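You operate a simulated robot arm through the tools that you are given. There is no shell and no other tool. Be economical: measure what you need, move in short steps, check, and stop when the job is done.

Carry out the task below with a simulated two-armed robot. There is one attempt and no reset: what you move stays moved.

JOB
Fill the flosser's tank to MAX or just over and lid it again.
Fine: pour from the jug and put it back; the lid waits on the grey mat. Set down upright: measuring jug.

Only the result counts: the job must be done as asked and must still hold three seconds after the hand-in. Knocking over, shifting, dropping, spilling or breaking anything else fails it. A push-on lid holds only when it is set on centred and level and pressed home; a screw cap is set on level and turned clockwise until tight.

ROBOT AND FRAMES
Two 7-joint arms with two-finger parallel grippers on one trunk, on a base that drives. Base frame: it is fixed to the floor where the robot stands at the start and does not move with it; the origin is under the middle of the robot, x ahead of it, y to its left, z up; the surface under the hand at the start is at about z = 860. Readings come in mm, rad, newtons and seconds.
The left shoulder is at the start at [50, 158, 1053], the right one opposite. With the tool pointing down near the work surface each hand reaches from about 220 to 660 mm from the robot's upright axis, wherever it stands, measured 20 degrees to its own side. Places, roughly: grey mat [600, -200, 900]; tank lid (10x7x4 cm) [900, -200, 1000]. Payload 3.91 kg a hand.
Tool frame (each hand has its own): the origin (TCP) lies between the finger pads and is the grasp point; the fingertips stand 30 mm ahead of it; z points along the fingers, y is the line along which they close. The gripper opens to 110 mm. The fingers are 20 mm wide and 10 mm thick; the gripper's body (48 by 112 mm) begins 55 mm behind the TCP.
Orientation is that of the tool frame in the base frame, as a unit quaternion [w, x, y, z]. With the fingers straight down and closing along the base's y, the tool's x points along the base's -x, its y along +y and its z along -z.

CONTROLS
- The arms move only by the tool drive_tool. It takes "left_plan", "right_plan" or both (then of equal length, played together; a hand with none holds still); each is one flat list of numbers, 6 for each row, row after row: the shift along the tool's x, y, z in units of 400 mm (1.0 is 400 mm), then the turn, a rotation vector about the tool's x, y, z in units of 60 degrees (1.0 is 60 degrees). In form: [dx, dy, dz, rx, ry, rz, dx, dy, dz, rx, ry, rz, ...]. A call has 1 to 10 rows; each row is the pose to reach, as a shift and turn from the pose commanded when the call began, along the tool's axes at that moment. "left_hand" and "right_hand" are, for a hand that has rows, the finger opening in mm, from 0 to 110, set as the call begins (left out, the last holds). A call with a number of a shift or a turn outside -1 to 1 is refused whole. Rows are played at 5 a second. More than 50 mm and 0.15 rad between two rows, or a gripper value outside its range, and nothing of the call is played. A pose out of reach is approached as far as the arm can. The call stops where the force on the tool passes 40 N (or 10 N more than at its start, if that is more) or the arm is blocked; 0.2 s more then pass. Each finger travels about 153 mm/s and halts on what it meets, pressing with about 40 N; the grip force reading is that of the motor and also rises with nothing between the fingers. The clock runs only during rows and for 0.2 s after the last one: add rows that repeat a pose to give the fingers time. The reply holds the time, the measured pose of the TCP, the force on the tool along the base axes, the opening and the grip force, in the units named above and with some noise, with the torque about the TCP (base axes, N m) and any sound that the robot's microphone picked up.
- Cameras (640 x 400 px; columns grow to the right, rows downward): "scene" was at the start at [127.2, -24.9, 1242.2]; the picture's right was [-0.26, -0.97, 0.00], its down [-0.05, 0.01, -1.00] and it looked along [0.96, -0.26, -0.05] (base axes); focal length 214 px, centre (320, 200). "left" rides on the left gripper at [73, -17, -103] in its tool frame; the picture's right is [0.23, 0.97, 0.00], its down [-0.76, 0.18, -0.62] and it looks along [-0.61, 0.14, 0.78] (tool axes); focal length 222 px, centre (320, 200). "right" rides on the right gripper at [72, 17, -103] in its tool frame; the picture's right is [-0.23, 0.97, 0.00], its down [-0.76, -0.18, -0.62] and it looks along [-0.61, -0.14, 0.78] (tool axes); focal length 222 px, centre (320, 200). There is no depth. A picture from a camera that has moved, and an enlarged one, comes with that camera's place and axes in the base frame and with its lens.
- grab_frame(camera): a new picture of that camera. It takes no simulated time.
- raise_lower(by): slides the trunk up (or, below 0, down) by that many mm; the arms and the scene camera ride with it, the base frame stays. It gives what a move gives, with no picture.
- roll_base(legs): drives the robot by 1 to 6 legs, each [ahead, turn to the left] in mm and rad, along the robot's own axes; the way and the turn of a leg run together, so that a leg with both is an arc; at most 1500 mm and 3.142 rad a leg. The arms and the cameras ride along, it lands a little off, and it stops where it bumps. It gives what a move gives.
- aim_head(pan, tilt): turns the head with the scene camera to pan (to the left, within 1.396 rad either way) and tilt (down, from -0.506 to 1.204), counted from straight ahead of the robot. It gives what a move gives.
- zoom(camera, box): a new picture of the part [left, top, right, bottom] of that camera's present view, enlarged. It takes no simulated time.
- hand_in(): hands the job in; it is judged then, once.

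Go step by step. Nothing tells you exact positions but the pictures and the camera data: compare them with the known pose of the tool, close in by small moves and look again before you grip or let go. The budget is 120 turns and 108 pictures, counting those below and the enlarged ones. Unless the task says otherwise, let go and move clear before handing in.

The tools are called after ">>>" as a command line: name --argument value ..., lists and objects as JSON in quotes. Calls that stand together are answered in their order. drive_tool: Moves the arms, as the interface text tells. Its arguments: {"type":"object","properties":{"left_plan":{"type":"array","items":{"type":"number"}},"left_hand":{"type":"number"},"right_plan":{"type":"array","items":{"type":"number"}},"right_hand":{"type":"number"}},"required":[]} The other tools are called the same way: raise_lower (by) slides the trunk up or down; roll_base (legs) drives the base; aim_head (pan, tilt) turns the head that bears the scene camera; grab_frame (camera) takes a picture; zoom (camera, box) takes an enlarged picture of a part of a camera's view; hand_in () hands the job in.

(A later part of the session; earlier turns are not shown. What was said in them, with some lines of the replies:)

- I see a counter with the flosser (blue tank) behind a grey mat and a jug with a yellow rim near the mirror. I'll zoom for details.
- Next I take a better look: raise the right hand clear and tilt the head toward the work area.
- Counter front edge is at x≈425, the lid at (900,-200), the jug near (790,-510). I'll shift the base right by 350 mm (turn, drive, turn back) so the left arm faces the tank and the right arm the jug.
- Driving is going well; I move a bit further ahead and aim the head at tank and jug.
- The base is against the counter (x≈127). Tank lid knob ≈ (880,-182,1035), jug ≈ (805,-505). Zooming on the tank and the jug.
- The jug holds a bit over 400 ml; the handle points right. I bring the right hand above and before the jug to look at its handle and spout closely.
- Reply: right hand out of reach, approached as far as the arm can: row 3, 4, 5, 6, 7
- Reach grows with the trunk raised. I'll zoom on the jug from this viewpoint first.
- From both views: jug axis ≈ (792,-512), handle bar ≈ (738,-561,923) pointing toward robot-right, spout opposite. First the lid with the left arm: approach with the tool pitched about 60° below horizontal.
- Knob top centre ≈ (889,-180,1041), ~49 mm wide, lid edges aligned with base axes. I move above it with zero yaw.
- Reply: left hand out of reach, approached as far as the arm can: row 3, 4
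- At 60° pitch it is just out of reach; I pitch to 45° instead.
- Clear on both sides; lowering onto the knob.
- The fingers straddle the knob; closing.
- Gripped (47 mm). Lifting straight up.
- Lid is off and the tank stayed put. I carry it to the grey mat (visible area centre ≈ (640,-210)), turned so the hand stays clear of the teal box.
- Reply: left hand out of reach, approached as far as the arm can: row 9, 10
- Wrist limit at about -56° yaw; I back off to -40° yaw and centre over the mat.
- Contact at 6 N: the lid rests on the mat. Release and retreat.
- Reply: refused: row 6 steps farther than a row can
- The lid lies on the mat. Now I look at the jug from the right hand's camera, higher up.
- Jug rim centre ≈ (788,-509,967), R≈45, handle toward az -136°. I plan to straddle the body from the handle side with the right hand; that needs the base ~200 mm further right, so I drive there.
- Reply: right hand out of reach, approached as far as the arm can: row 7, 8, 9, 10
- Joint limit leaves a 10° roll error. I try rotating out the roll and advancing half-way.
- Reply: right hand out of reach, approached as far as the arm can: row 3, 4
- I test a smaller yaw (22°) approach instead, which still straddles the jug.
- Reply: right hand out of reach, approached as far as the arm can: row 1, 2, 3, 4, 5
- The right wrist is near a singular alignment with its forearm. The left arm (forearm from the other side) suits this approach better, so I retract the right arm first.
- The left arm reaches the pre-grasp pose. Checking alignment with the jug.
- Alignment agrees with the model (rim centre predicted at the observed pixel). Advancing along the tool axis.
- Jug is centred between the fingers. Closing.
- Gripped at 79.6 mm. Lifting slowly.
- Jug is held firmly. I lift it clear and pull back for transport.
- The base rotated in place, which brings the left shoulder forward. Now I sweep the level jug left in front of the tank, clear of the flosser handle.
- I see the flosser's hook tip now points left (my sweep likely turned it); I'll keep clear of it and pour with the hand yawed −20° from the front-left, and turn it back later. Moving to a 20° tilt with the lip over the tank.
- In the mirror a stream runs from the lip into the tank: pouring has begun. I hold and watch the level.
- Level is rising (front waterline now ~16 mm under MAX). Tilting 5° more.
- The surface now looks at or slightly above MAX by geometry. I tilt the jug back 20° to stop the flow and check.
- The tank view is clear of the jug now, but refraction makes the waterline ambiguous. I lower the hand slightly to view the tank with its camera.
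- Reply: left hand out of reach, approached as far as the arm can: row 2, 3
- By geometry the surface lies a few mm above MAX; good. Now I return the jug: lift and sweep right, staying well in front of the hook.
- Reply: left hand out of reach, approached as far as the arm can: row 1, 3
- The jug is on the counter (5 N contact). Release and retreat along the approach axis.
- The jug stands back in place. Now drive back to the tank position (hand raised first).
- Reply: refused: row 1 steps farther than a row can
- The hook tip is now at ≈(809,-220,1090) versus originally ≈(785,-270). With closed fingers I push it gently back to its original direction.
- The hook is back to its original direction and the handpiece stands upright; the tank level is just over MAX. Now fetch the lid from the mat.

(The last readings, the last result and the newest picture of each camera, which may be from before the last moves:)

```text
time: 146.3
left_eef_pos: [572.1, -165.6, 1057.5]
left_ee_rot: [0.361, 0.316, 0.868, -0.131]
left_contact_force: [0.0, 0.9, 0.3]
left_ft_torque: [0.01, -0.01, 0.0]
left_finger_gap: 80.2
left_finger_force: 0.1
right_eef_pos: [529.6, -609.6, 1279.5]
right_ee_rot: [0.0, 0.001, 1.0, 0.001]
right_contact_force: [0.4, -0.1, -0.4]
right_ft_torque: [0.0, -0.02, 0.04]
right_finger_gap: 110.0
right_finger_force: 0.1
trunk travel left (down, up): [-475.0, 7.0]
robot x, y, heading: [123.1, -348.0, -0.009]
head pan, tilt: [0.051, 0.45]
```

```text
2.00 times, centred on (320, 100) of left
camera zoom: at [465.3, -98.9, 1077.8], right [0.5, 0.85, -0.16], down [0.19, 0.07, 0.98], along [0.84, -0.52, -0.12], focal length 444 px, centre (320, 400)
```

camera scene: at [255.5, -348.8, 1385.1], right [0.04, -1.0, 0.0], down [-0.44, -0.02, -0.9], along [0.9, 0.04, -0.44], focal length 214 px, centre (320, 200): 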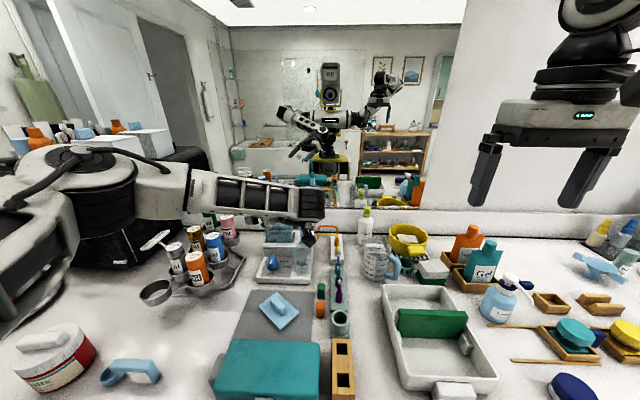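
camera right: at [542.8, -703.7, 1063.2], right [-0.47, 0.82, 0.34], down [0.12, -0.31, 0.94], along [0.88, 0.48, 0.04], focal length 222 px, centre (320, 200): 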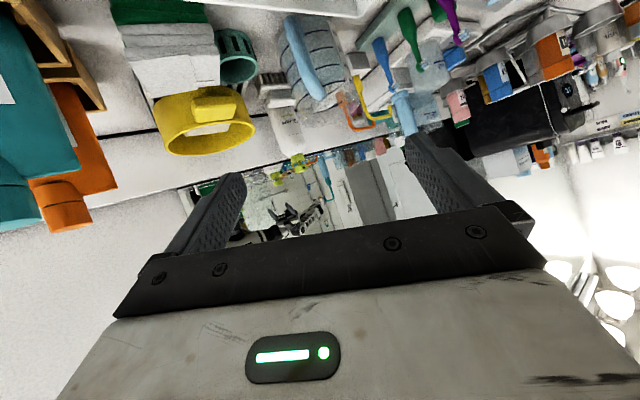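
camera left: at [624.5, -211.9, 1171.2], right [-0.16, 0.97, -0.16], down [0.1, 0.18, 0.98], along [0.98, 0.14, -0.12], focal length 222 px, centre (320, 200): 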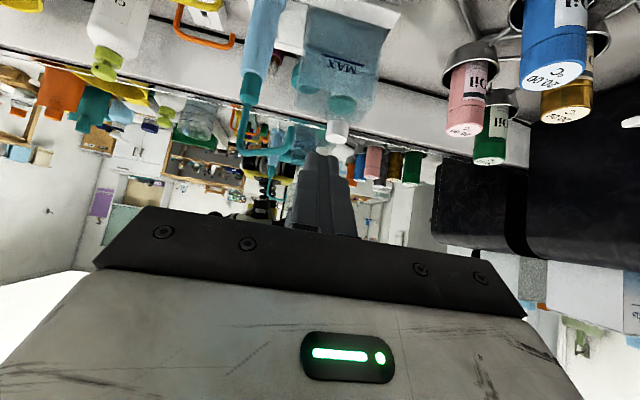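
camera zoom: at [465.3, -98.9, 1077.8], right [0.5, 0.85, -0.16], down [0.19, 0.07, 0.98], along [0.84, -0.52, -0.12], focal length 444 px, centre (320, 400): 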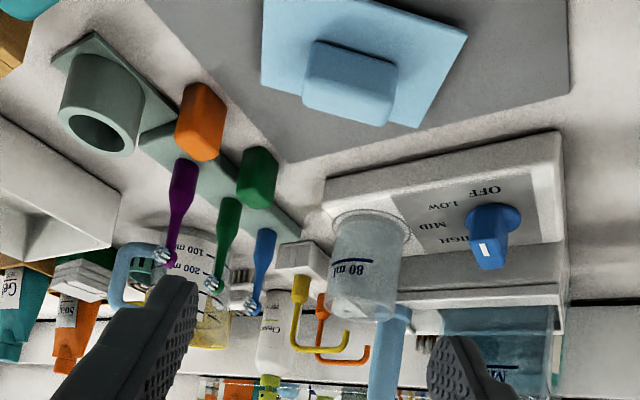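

>>> drive_tool --left_plan '[0.069, 0.001, 0.081, 0, 0, 0, 0.138, 0.002, 0.163, 0, 0, 0, 0.138, 0.002, 0.24, 0, 0, 0, 0.137, 0.002, 0.31, 0, 0, 0, 0.137, 0.002, 0.37, 0, 0, 0, 0.137, 0.002, 0.412, 0, 0, 0, 0.137, 0.002, 0.412, 0, 0, 0]'

>>> zoom --camera "left" --box '[180, 40, 460, 240]'

```text
time: 147.9
left_eef_pos: [634.5, -218.1, 903.4]
left_ee_rot: [0.361, 0.317, 0.867, -0.131]
left_contact_force: [-0.1, -0.3, -0.5]
left_ft_torque: [0.0, 0.02, -0.01]
left_finger_gap: 79.9
left_finger_force: 0.0
right_eef_pos: [529.1, -609.4, 1279.0]
right_ee_rot: [0.001, 0.001, 1.0, 0.002]
right_contact_force: [-0.9, 0.0, -0.1]
right_ft_torque: [-0.01, 0.02, 0.02]
right_finger_gap: 109.9
right_finger_force: 0.2
trunk travel left (down, up): [-475.0, 7.0]
robot x, y, heading: [124.8, -350.6, -0.007]
head pan, tilt: [0.051, 0.45]
```

```text
2.00 times, centred on (320, 140) of left
camera zoom: at [527.4, -151.5, 924.1], right [0.5, 0.85, -0.16], down [0.19, 0.07, 0.98], along [0.84, -0.52, -0.12], focal length 444 px, centre (320, 320)
```

zoom: 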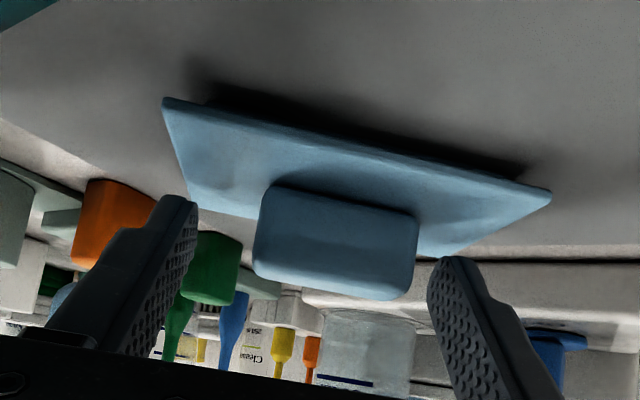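

>>> drive_tool --left_plan '[0.0088, 0.0075, -0.0035, 0, 0, 0, 0.0088, 0.0075, -0.0035, 0, 0, 0]'

>>> drive_tool --left_plan '[0, 0, 0, 0, 0, 0, 0, 0, 0, 0, 0, 0, 0, 0, 0, 0, 0, 0]' --left_hand 35

>>> zoom --camera "left" --box '[180, 40, 460, 240]'

```text
time: 148.5
left_eef_pos: [633.0, -213.4, 902.1]
left_ee_rot: [0.362, 0.315, 0.867, -0.131]
left_contact_force: [-0.7, 0.2, 0.0]
left_ft_torque: [0.01, 0.0, 0.04]
left_finger_gap: 80.2
left_finger_force: 0.1
right_eef_pos: [528.8, -610.6, 1278.7]
right_ee_rot: [0.0, 0.001, 1.0, 0.001]
right_contact_force: [0.2, -0.7, -0.8]
right_ft_torque: [0.0, -0.02, -0.02]
right_finger_gap: 110.0
right_finger_force: 0.0
trunk travel left (down, up): [-475.0, 7.0]
robot x, y, heading: [125.2, -351.4, -0.011]
head pan, tilt: [0.051, 0.45]
```

```text
time: 149.3
left_eef_pos: [634.3, -214.7, 901.6]
left_ee_rot: [0.361, 0.316, 0.868, -0.131]
left_contact_force: [-0.2, 0.3, 0.3]
left_ft_torque: [0.01, -0.02, -0.02]
left_finger_gap: 47.0
left_finger_force: 40.1
right_eef_pos: [526.9, -610.0, 1278.6]
right_ee_rot: [0.001, 0.001, 1.0, 0.001]
right_contact_force: [0.3, -0.4, -0.8]
right_ft_torque: [0.01, -0.02, 0.04]
right_finger_gap: 110.0
right_finger_force: 0.1
trunk travel left (down, up): [-475.0, 7.0]
robot x, y, heading: [129.4, -353.1, -0.006]
head pan, tilt: [0.051, 0.45]
```

```text
2.00 times, centred on (320, 140) of left
camera zoom: at [526.5, -146.8, 922.6], right [0.5, 0.85, -0.16], down [0.19, 0.07, 0.98], along [0.84, -0.52, -0.12], focal length 444 px, centre (320, 320)
```

zoom: 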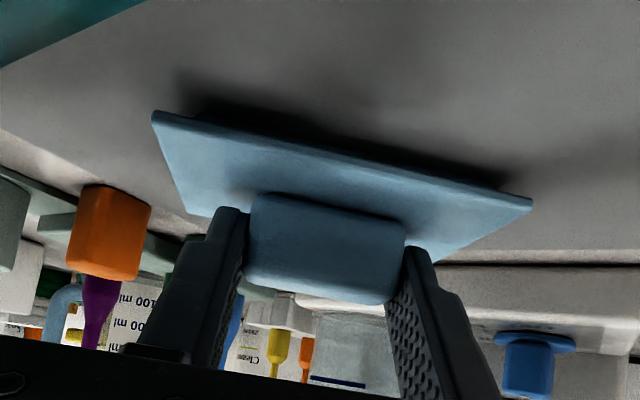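

Grip matches the earlier one. Lift and carry the lid back toward the tank, rotating to zero yaw.

>>> drive_tool --left_plan '[-0.05, 0, -0.05, 0, 0, 0, -0.115, 0, -0.115, 0, 0, 0, -0.177, 0, -0.177, 0, 0, 0, -0.235, 0.053, -0.186, -0.079, 0, -0.079, -0.293, 0.107, -0.195, -0.158, 0, -0.158, -0.35, 0.16, -0.204, -0.237, 0, -0.237, -0.408, 0.213, -0.213, -0.316, 0, -0.316, -0.466, 0.267, -0.222, -0.395, 0, -0.395, -0.524, 0.32, -0.2305, -0.474, 0, -0.474, -0.524, 0.32, -0.2305, -0.474, 0, -0.474]'

```text
time: 151.5
left_eef_pos: [778.1, -169.5, 1116.6]
left_ee_rot: [0.384, -0.003, 0.923, 0.001]
left_contact_force: [1.0, 0.5, 0.1]
left_ft_torque: [-0.01, -0.03, -0.01]
left_finger_gap: 46.8
left_finger_force: 39.9
right_eef_pos: [528.7, -609.9, 1278.3]
right_ee_rot: [0.0, 0.0, 1.0, 0.001]
right_contact_force: [0.8, -0.7, -0.5]
right_ft_torque: [0.01, -0.03, 0.01]
right_finger_gap: 109.8
right_finger_force: 0.1
trunk travel left (down, up): [-475.0, 7.0]
robot x, y, heading: [125.3, -350.1, -0.012]
head pan, tilt: [0.051, 0.45]
```

>>> drive_tool --left_plan '[-0.035, -0.008, 0.078, 0, 0, 0, -0.07, -0.017, 0.155, 0, 0, 0, -0.106, -0.025, 0.2325, 0, 0, 0, -0.106, -0.025, 0.2325, 0, 0, 0, -0.106, -0.025, 0.2325, 0, 0, 0]'

>>> zoom --camera "left" --box '[200, 20, 440, 220]'

>>> zoom --camera "scene" --box '[250, 170, 340, 240]'

```text
time: 152.7
left_eef_pos: [875.8, -177.4, 1080.1]
left_ee_rot: [0.384, -0.002, 0.923, 0.001]
left_contact_force: [-0.4, 0.1, -1.0]
left_ft_torque: [-0.02, -0.02, 0.0]
left_finger_gap: 46.8
left_finger_force: 39.8
right_eef_pos: [528.2, -609.6, 1278.4]
right_ee_rot: [0.0, 0.0, 1.0, 0.001]
right_contact_force: [-0.4, 0.6, 0.7]
right_ft_torque: [-0.01, 0.01, 0.01]
right_finger_gap: 109.8
right_finger_force: 0.0
trunk travel left (down, up): [-475.0, 7.0]
robot x, y, heading: [122.9, -353.7, -0.008]
head pan, tilt: [0.051, 0.45]
```

```text
2.00 times, centred on (320, 120) of left
camera zoom: at [749.7, -196.2, 1099.8], right [-0.16, 0.97, -0.16], down [0.09, 0.18, 0.98], along [0.98, 0.15, -0.12], focal length 444 px, centre (320, 360)
```

zoom: 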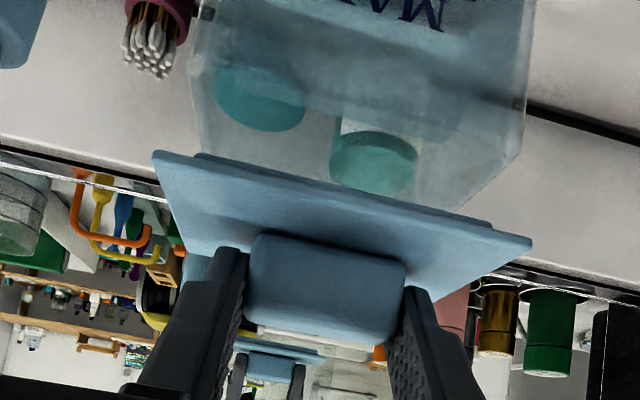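

```text
5.71 times, centred on (295, 205) of scene
camera zoom: at [255.3, -349.0, 1385.1], right [0.04, -1.0, 0.0], down [-0.44, -0.02, -0.9], along [0.9, 0.04, -0.44], focal length 1226 px, centre (463, 171)
```

zoom: 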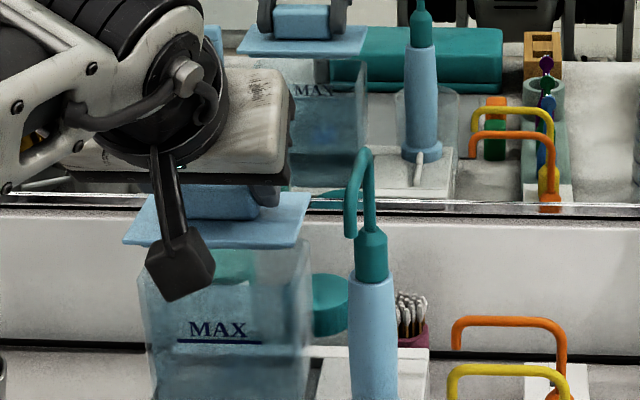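

>>> drive_tool --left_plan '[0.0177, -0.004, 0.0177, 0, 0, 0, 0.0354, -0.004, 0.0354, 0, 0, 0, 0.039, -0.004, 0.039, 0, 0, 0, 0.0424, -0.004, 0.0424, 0, 0, 0, 0.0424, -0.004, 0.0424, 0, 0, 0]'

>>> zoom --camera "left" --box '[200, 20, 440, 220]'

```text
time: 153.9
left_eef_pos: [874.0, -179.9, 1055.8]
left_ee_rot: [0.384, -0.003, 0.923, 0.0]
left_contact_force: [-0.2, -0.2, -0.4]
left_ft_torque: [0.01, 0.0, -0.01]
left_finger_gap: 47.1
left_finger_force: 40.2
right_eef_pos: [529.0, -610.3, 1279.6]
right_ee_rot: [0.0, 0.001, 1.0, 0.001]
right_contact_force: [0.6, -0.9, 0.5]
right_ft_torque: [-0.01, 0.0, 0.01]
right_finger_gap: 109.9
right_finger_force: 0.0
trunk travel left (down, up): [-475.0, 7.0]
robot x, y, heading: [120.5, -352.2, -0.007]
head pan, tilt: [0.051, 0.45]
```

```text
2.00 times, centred on (320, 120) of left
camera zoom: at [749.3, -197.5, 1076.8], right [-0.16, 0.97, -0.16], down [0.09, 0.18, 0.98], along [0.98, 0.15, -0.12], focal length 444 px, centre (320, 360)
```

zoom: 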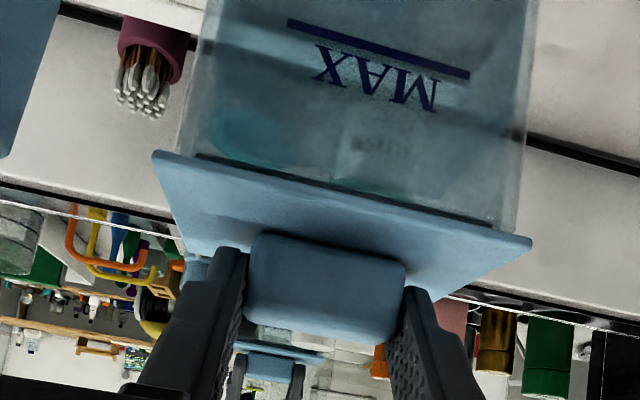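

Aligned as before; pressing down in small steps.

>>> drive_tool --left_plan '[0.0035, 0, 0.0035, 0, 0, 0, 0.007, 0, 0.007, 0, 0, 0, 0.009, 0, 0.009, 0, 0, 0, 0.009, 0, 0.009, 0, 0, 0]'

```text
time: 154.9
left_eef_pos: [873.9, -180.7, 1053.4]
left_ee_rot: [0.386, -0.002, 0.922, 0.001]
left_contact_force: [1.3, 0.3, 7.1]
left_ft_torque: [0.3, -0.02, -0.08]
left_finger_gap: 46.9
left_finger_force: 39.4
right_eef_pos: [528.3, -609.4, 1277.9]
right_ee_rot: [0.0, 0.001, 1.0, 0.001]
right_contact_force: [0.2, 0.3, 1.0]
right_ft_torque: [0.02, -0.03, 0.0]
right_finger_gap: 110.1
right_finger_force: 0.1
trunk travel left (down, up): [-475.0, 7.0]
robot x, y, heading: [120.1, -348.6, -0.011]
head pan, tilt: [0.051, 0.45]
```

>>> zoom --camera "left" --box '[240, 60, 420, 180]'

```text
3.33 times, centred on (330, 120) of left
camera zoom: at [748.7, -198.1, 1073.4], right [-0.16, 0.97, -0.16], down [0.09, 0.18, 0.98], along [0.98, 0.15, -0.12], focal length 740 px, centre (287, 467)
```

zoom: 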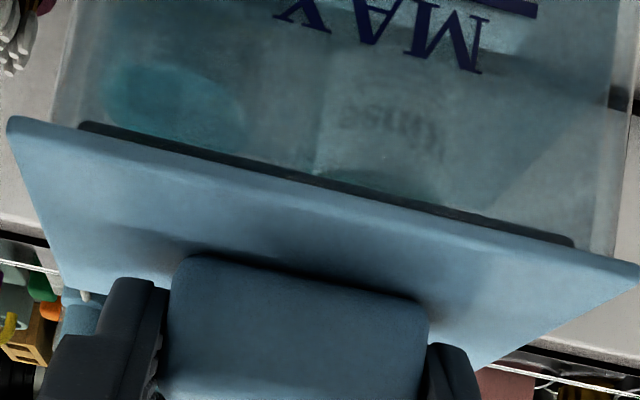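

>>> drive_tool --left_plan '[0.0018, 0, 0.0018, 0, 0, 0, 0.0036, 0, 0.0036, 0, 0, 0, 0.0054, 0, 0.0054, 0, 0, 0, 0.0054, 0, 0.0054, 0, 0, 0]'

```text
time: 155.9
left_eef_pos: [873.5, -181.7, 1053.1]
left_ee_rot: [0.388, -0.002, 0.922, 0.0]
left_contact_force: [3.9, 4.5, 20.0]
left_ft_torque: [0.25, -0.05, 0.01]
left_finger_gap: 46.7
left_finger_force: 40.1
right_eef_pos: [526.8, -609.8, 1279.0]
right_ee_rot: [0.001, 0.001, 1.0, 0.001]
right_contact_force: [0.2, -0.4, -0.4]
right_ft_torque: [0.02, 0.01, -0.01]
right_finger_gap: 110.4
right_finger_force: 0.0
trunk travel left (down, up): [-475.0, 7.0]
robot x, y, heading: [123.5, -353.0, -0.006]
head pan, tilt: [0.051, 0.45]
```

>>> drive_tool --left_plan '[0.0018, 0, 0.0018, 0, 0, 0, 0.0036, 0, 0.0036, 0, 0, 0, 0.0045, 0, 0.0045, 0, 0, 0]'

>>> zoom --camera "left" --box '[200, 40, 440, 200]'

```text
time: 156.7
left_eef_pos: [873.8, -180.8, 1052.8]
left_ee_rot: [0.388, -0.002, 0.922, 0.0]
left_contact_force: [0.7, 2.5, 25.9]
left_ft_torque: [0.12, 0.4, -0.04]
left_finger_gap: 46.6
left_finger_force: 40.4
right_eef_pos: [526.2, -609.7, 1281.1]
right_ee_rot: [0.001, 0.001, 1.0, 0.001]
right_contact_force: [-0.1, 0.4, 0.3]
right_ft_torque: [0.01, -0.04, -0.01]
right_finger_gap: 110.3
right_finger_force: 0.0
trunk travel left (down, up): [-475.0, 7.0]
robot x, y, heading: [125.3, -351.2, -0.01]
head pan, tilt: [0.051, 0.45]
```

```text
2.50 times, centred on (320, 120) of left
camera zoom: at [747.9, -198.7, 1072.4], right [-0.16, 0.97, -0.16], down [0.08, 0.18, 0.98], along [0.98, 0.15, -0.11], focal length 555 px, centre (320, 400)
```

zoom: 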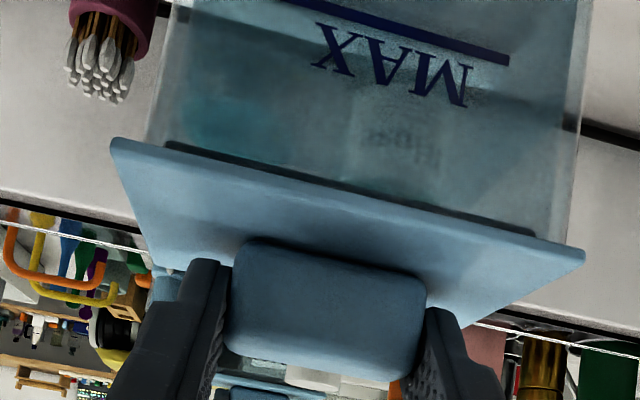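

>>> drive_tool --left_plan '[0.0018, 0, 0.0018, 0, 0, 0, 0.0036, 0, 0.0036, 0, 0, 0, 0.006, 0, 0.006, 0, 0, 0, 0.006, 0, 0.006, 0, 0, 0]'

```text
time: 157.7
left_eef_pos: [873.3, -181.3, 1051.9]
left_ee_rot: [0.391, -0.003, 0.92, 0.001]
left_contact_force: [1.1, 2.4, 30.7]
left_ft_torque: [0.1, 0.14, 0.0]
left_finger_gap: 46.7
left_finger_force: 40.1
right_eef_pos: [524.9, -610.8, 1281.0]
right_ee_rot: [0.002, 0.001, 1.0, 0.002]
right_contact_force: [-0.3, 0.6, -0.4]
right_ft_torque: [0.0, 0.02, -0.04]
right_finger_gap: 109.7
right_finger_force: 0.0
trunk travel left (down, up): [-475.0, 7.0]
robot x, y, heading: [124.6, -352.4, -0.01]
head pan, tilt: [0.051, 0.45]
```

>>> drive_tool --left_plan '[-0.007, 0, -0.007, 0, 0, 0, -0.0135, 0, -0.0135, 0, 0, 0, -0.0135, 0, -0.0135, 0, 0, 0]'

```text
time: 158.5
left_eef_pos: [873.4, -182.0, 1051.4]
left_ee_rot: [0.386, -0.002, 0.923, 0.001]
left_contact_force: [5.8, 2.7, 13.6]
left_ft_torque: [0.03, -0.71, 0.03]
left_finger_gap: 47.0
left_finger_force: 39.8
right_eef_pos: [527.0, -610.0, 1279.3]
right_ee_rot: [0.0, 0.001, 1.0, 0.001]
right_contact_force: [-0.5, -0.8, -1.0]
right_ft_torque: [0.01, -0.03, -0.01]
right_finger_gap: 110.0
right_finger_force: 0.1
trunk travel left (down, up): [-475.0, 7.0]
robot x, y, heading: [123.2, -352.9, -0.011]
head pan, tilt: [0.051, 0.45]
```

>>> drive_tool --left_plan '[-0.004, 0, -0.004, 0, 0, 0, -0.004, 0, -0.004, 0, 0, 0]'

>>> drive_tool --left_plan '[0, 0, 0, 0, 0, 0, 0, 0, 0, 0, 0, 0, -0.02, 0, -0.02, 0, 0, 0, -0.05, 0, -0.05, 0, 0, 0, -0.09, 0, -0.09, 0, 0, 0]' --left_hand 82

>>> zoom --camera "scene" --box '[250, 180, 340, 250]'

```text
time: 159.1
left_eef_pos: [872.8, -180.8, 1052.0]
left_ee_rot: [0.384, -0.002, 0.924, 0.0]
left_contact_force: [2.4, 0.0, 9.3]
left_ft_torque: [-0.03, -0.47, -0.02]
left_finger_gap: 46.9
left_finger_force: 40.2
right_eef_pos: [527.3, -609.2, 1278.7]
right_ee_rot: [-0.001, 0.001, 1.0, 0.001]
right_contact_force: [0.5, -0.5, -0.7]
right_ft_torque: [0.0, 0.01, -0.02]
right_finger_gap: 110.3
right_finger_force: 0.1
trunk travel left (down, up): [-475.0, 7.0]
robot x, y, heading: [127.2, -350.0, -0.01]
head pan, tilt: [0.051, 0.45]
```

```text
time: 160.3
left_eef_pos: [874.9, -180.2, 1103.5]
left_ee_rot: [0.385, -0.002, 0.923, 0.0]
left_contact_force: [0.3, -0.5, 0.0]
left_ft_torque: [-0.01, -0.01, 0.02]
left_finger_gap: 82.0
left_finger_force: 0.1
right_eef_pos: [528.3, -609.8, 1280.1]
right_ee_rot: [0.0, 0.0, 1.0, 0.001]
right_contact_force: [0.2, 0.5, -0.3]
right_ft_torque: [-0.01, -0.06, -0.03]
right_finger_gap: 110.1
right_finger_force: 0.0
trunk travel left (down, up): [-475.0, 7.0]
robot x, y, heading: [123.2, -355.1, -0.011]
head pan, tilt: [0.051, 0.45]
```

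```text
5.71 times, centred on (295, 215) of scene
camera zoom: at [254.7, -348.8, 1385.2], right [0.04, -1.0, 0.0], down [-0.43, -0.02, -0.9], along [0.9, 0.04, -0.43], focal length 1226 px, centre (463, 114)
```

zoom: 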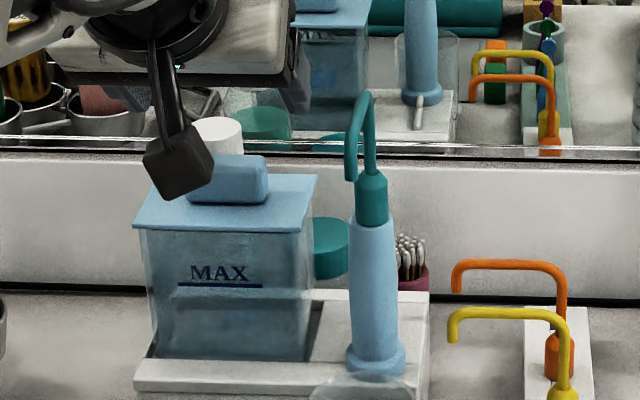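

Lid sits level and centred. I give an extra press on the knob's top with closed fingers.

>>> drive_tool --left_plan '[0, 0, 0, 0, 0, 0, 0, 0, 0, 0, 0, 0, 0, 0, 0, 0, 0, 0, 0.025, 0, 0.025, 0, 0, 0, 0.05, 0, 0.05, 0, 0, 0, 0.06, 0, 0.06, 0, 0, 0, 0.064, 0, 0.064, 0, 0, 0, 0.068, 0, 0.068, 0, 0, 0, 0.068, 0, 0.068, 0, 0, 0]' --left_hand 0

```text
time: 162.3
left_eef_pos: [872.8, -180.6, 1076.6]
left_ee_rot: [0.393, -0.003, 0.919, 0.0]
left_contact_force: [0.4, 3.8, 33.0]
left_ft_torque: [0.09, -0.5, 0.04]
left_finger_gap: 0.0
left_finger_force: 37.5
right_eef_pos: [524.2, -610.5, 1281.1]
right_ee_rot: [0.002, 0.001, 1.0, 0.001]
right_contact_force: [-0.1, 0.5, 0.5]
right_ft_torque: [0.01, 0.0, 0.04]
right_finger_gap: 110.0
right_finger_force: 0.2
trunk travel left (down, up): [-475.0, 7.0]
robot x, y, heading: [125.8, -350.1, -0.009]
head pan, tilt: [0.051, 0.45]
```

Pressed with 33 N. Retreating up and back, then a last check.

>>> drive_tool --left_plan '[-0.03, 0, -0.03, 0, 0, 0, -0.07, 0, -0.07, 0, 0, 0, -0.12, 0.01, -0.13, 0, 0, 0, -0.12, 0.03, -0.22, 0, 0, 0, -0.12, 0.05, -0.32, 0, 0, 0, -0.1, 0.06, -0.42, 0, 0, 0]'

>>> zoom --camera "scene" --box '[255, 200, 325, 250]'

>>> grab_frame --camera "scene"

```text
time: 163.7
left_eef_pos: [781.0, -156.9, 1211.3]
left_ee_rot: [0.384, -0.002, 0.924, 0.0]
left_contact_force: [-0.8, 0.3, 0.4]
left_ft_torque: [0.02, -0.03, -0.03]
left_finger_gap: 0.0
left_finger_force: 37.5
right_eef_pos: [527.4, -609.4, 1278.1]
right_ee_rot: [0.0, 0.001, 1.0, 0.0]
right_contact_force: [0.1, -0.1, 0.4]
right_ft_torque: [-0.01, -0.01, 0.0]
right_finger_gap: 109.9
right_finger_force: 0.1
trunk travel left (down, up): [-475.0, 7.0]
robot x, y, heading: [121.1, -348.7, -0.008]
head pan, tilt: [0.051, 0.45]
```

```text
8.00 times, centred on (290, 225) of scene
camera zoom: at [254.2, -348.3, 1385.3], right [0.04, -1.0, 0.0], down [-0.43, -0.02, -0.9], along [0.9, 0.04, -0.43], focal length 1716 px, centre (560, 0)
```

zoom: 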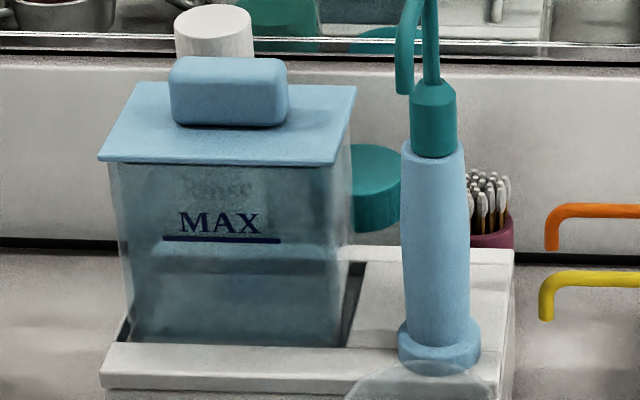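

```text
2 pictures are left
camera scene: at [254.2, -348.3, 1385.3], right [0.04, -1.0, 0.0], down [-0.43, -0.02, -0.9], along [0.9, 0.04, -0.43], focal length 214 px, centre (320, 200)
```

scene: 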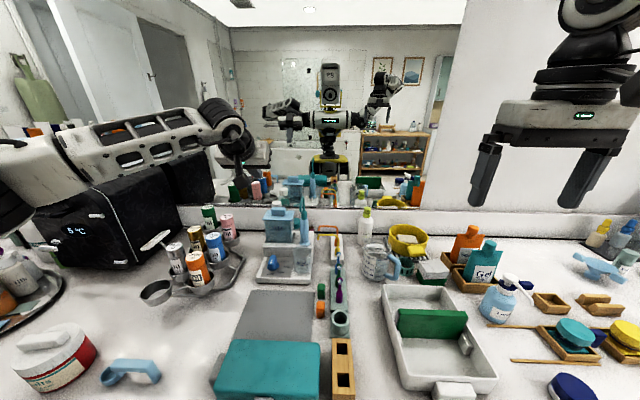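

The lid sits flush and centred, the jug stands upright in its place, the handpiece is upright, and both hands are clear. Handing in.

>>> hand_in

```text
The job is handed in.
```

I filled the tank to about MAX, or a few millimetres over, and pressed the lid back on. The jug is upright in its original place. I judged the water level from camera views through the water, so it is an estimate.

While carrying the jug past, I turned the flosser handle's hook by about 60 degrees. I pushed it back to roughly its original direction, and the handle stayed upright in its holder.
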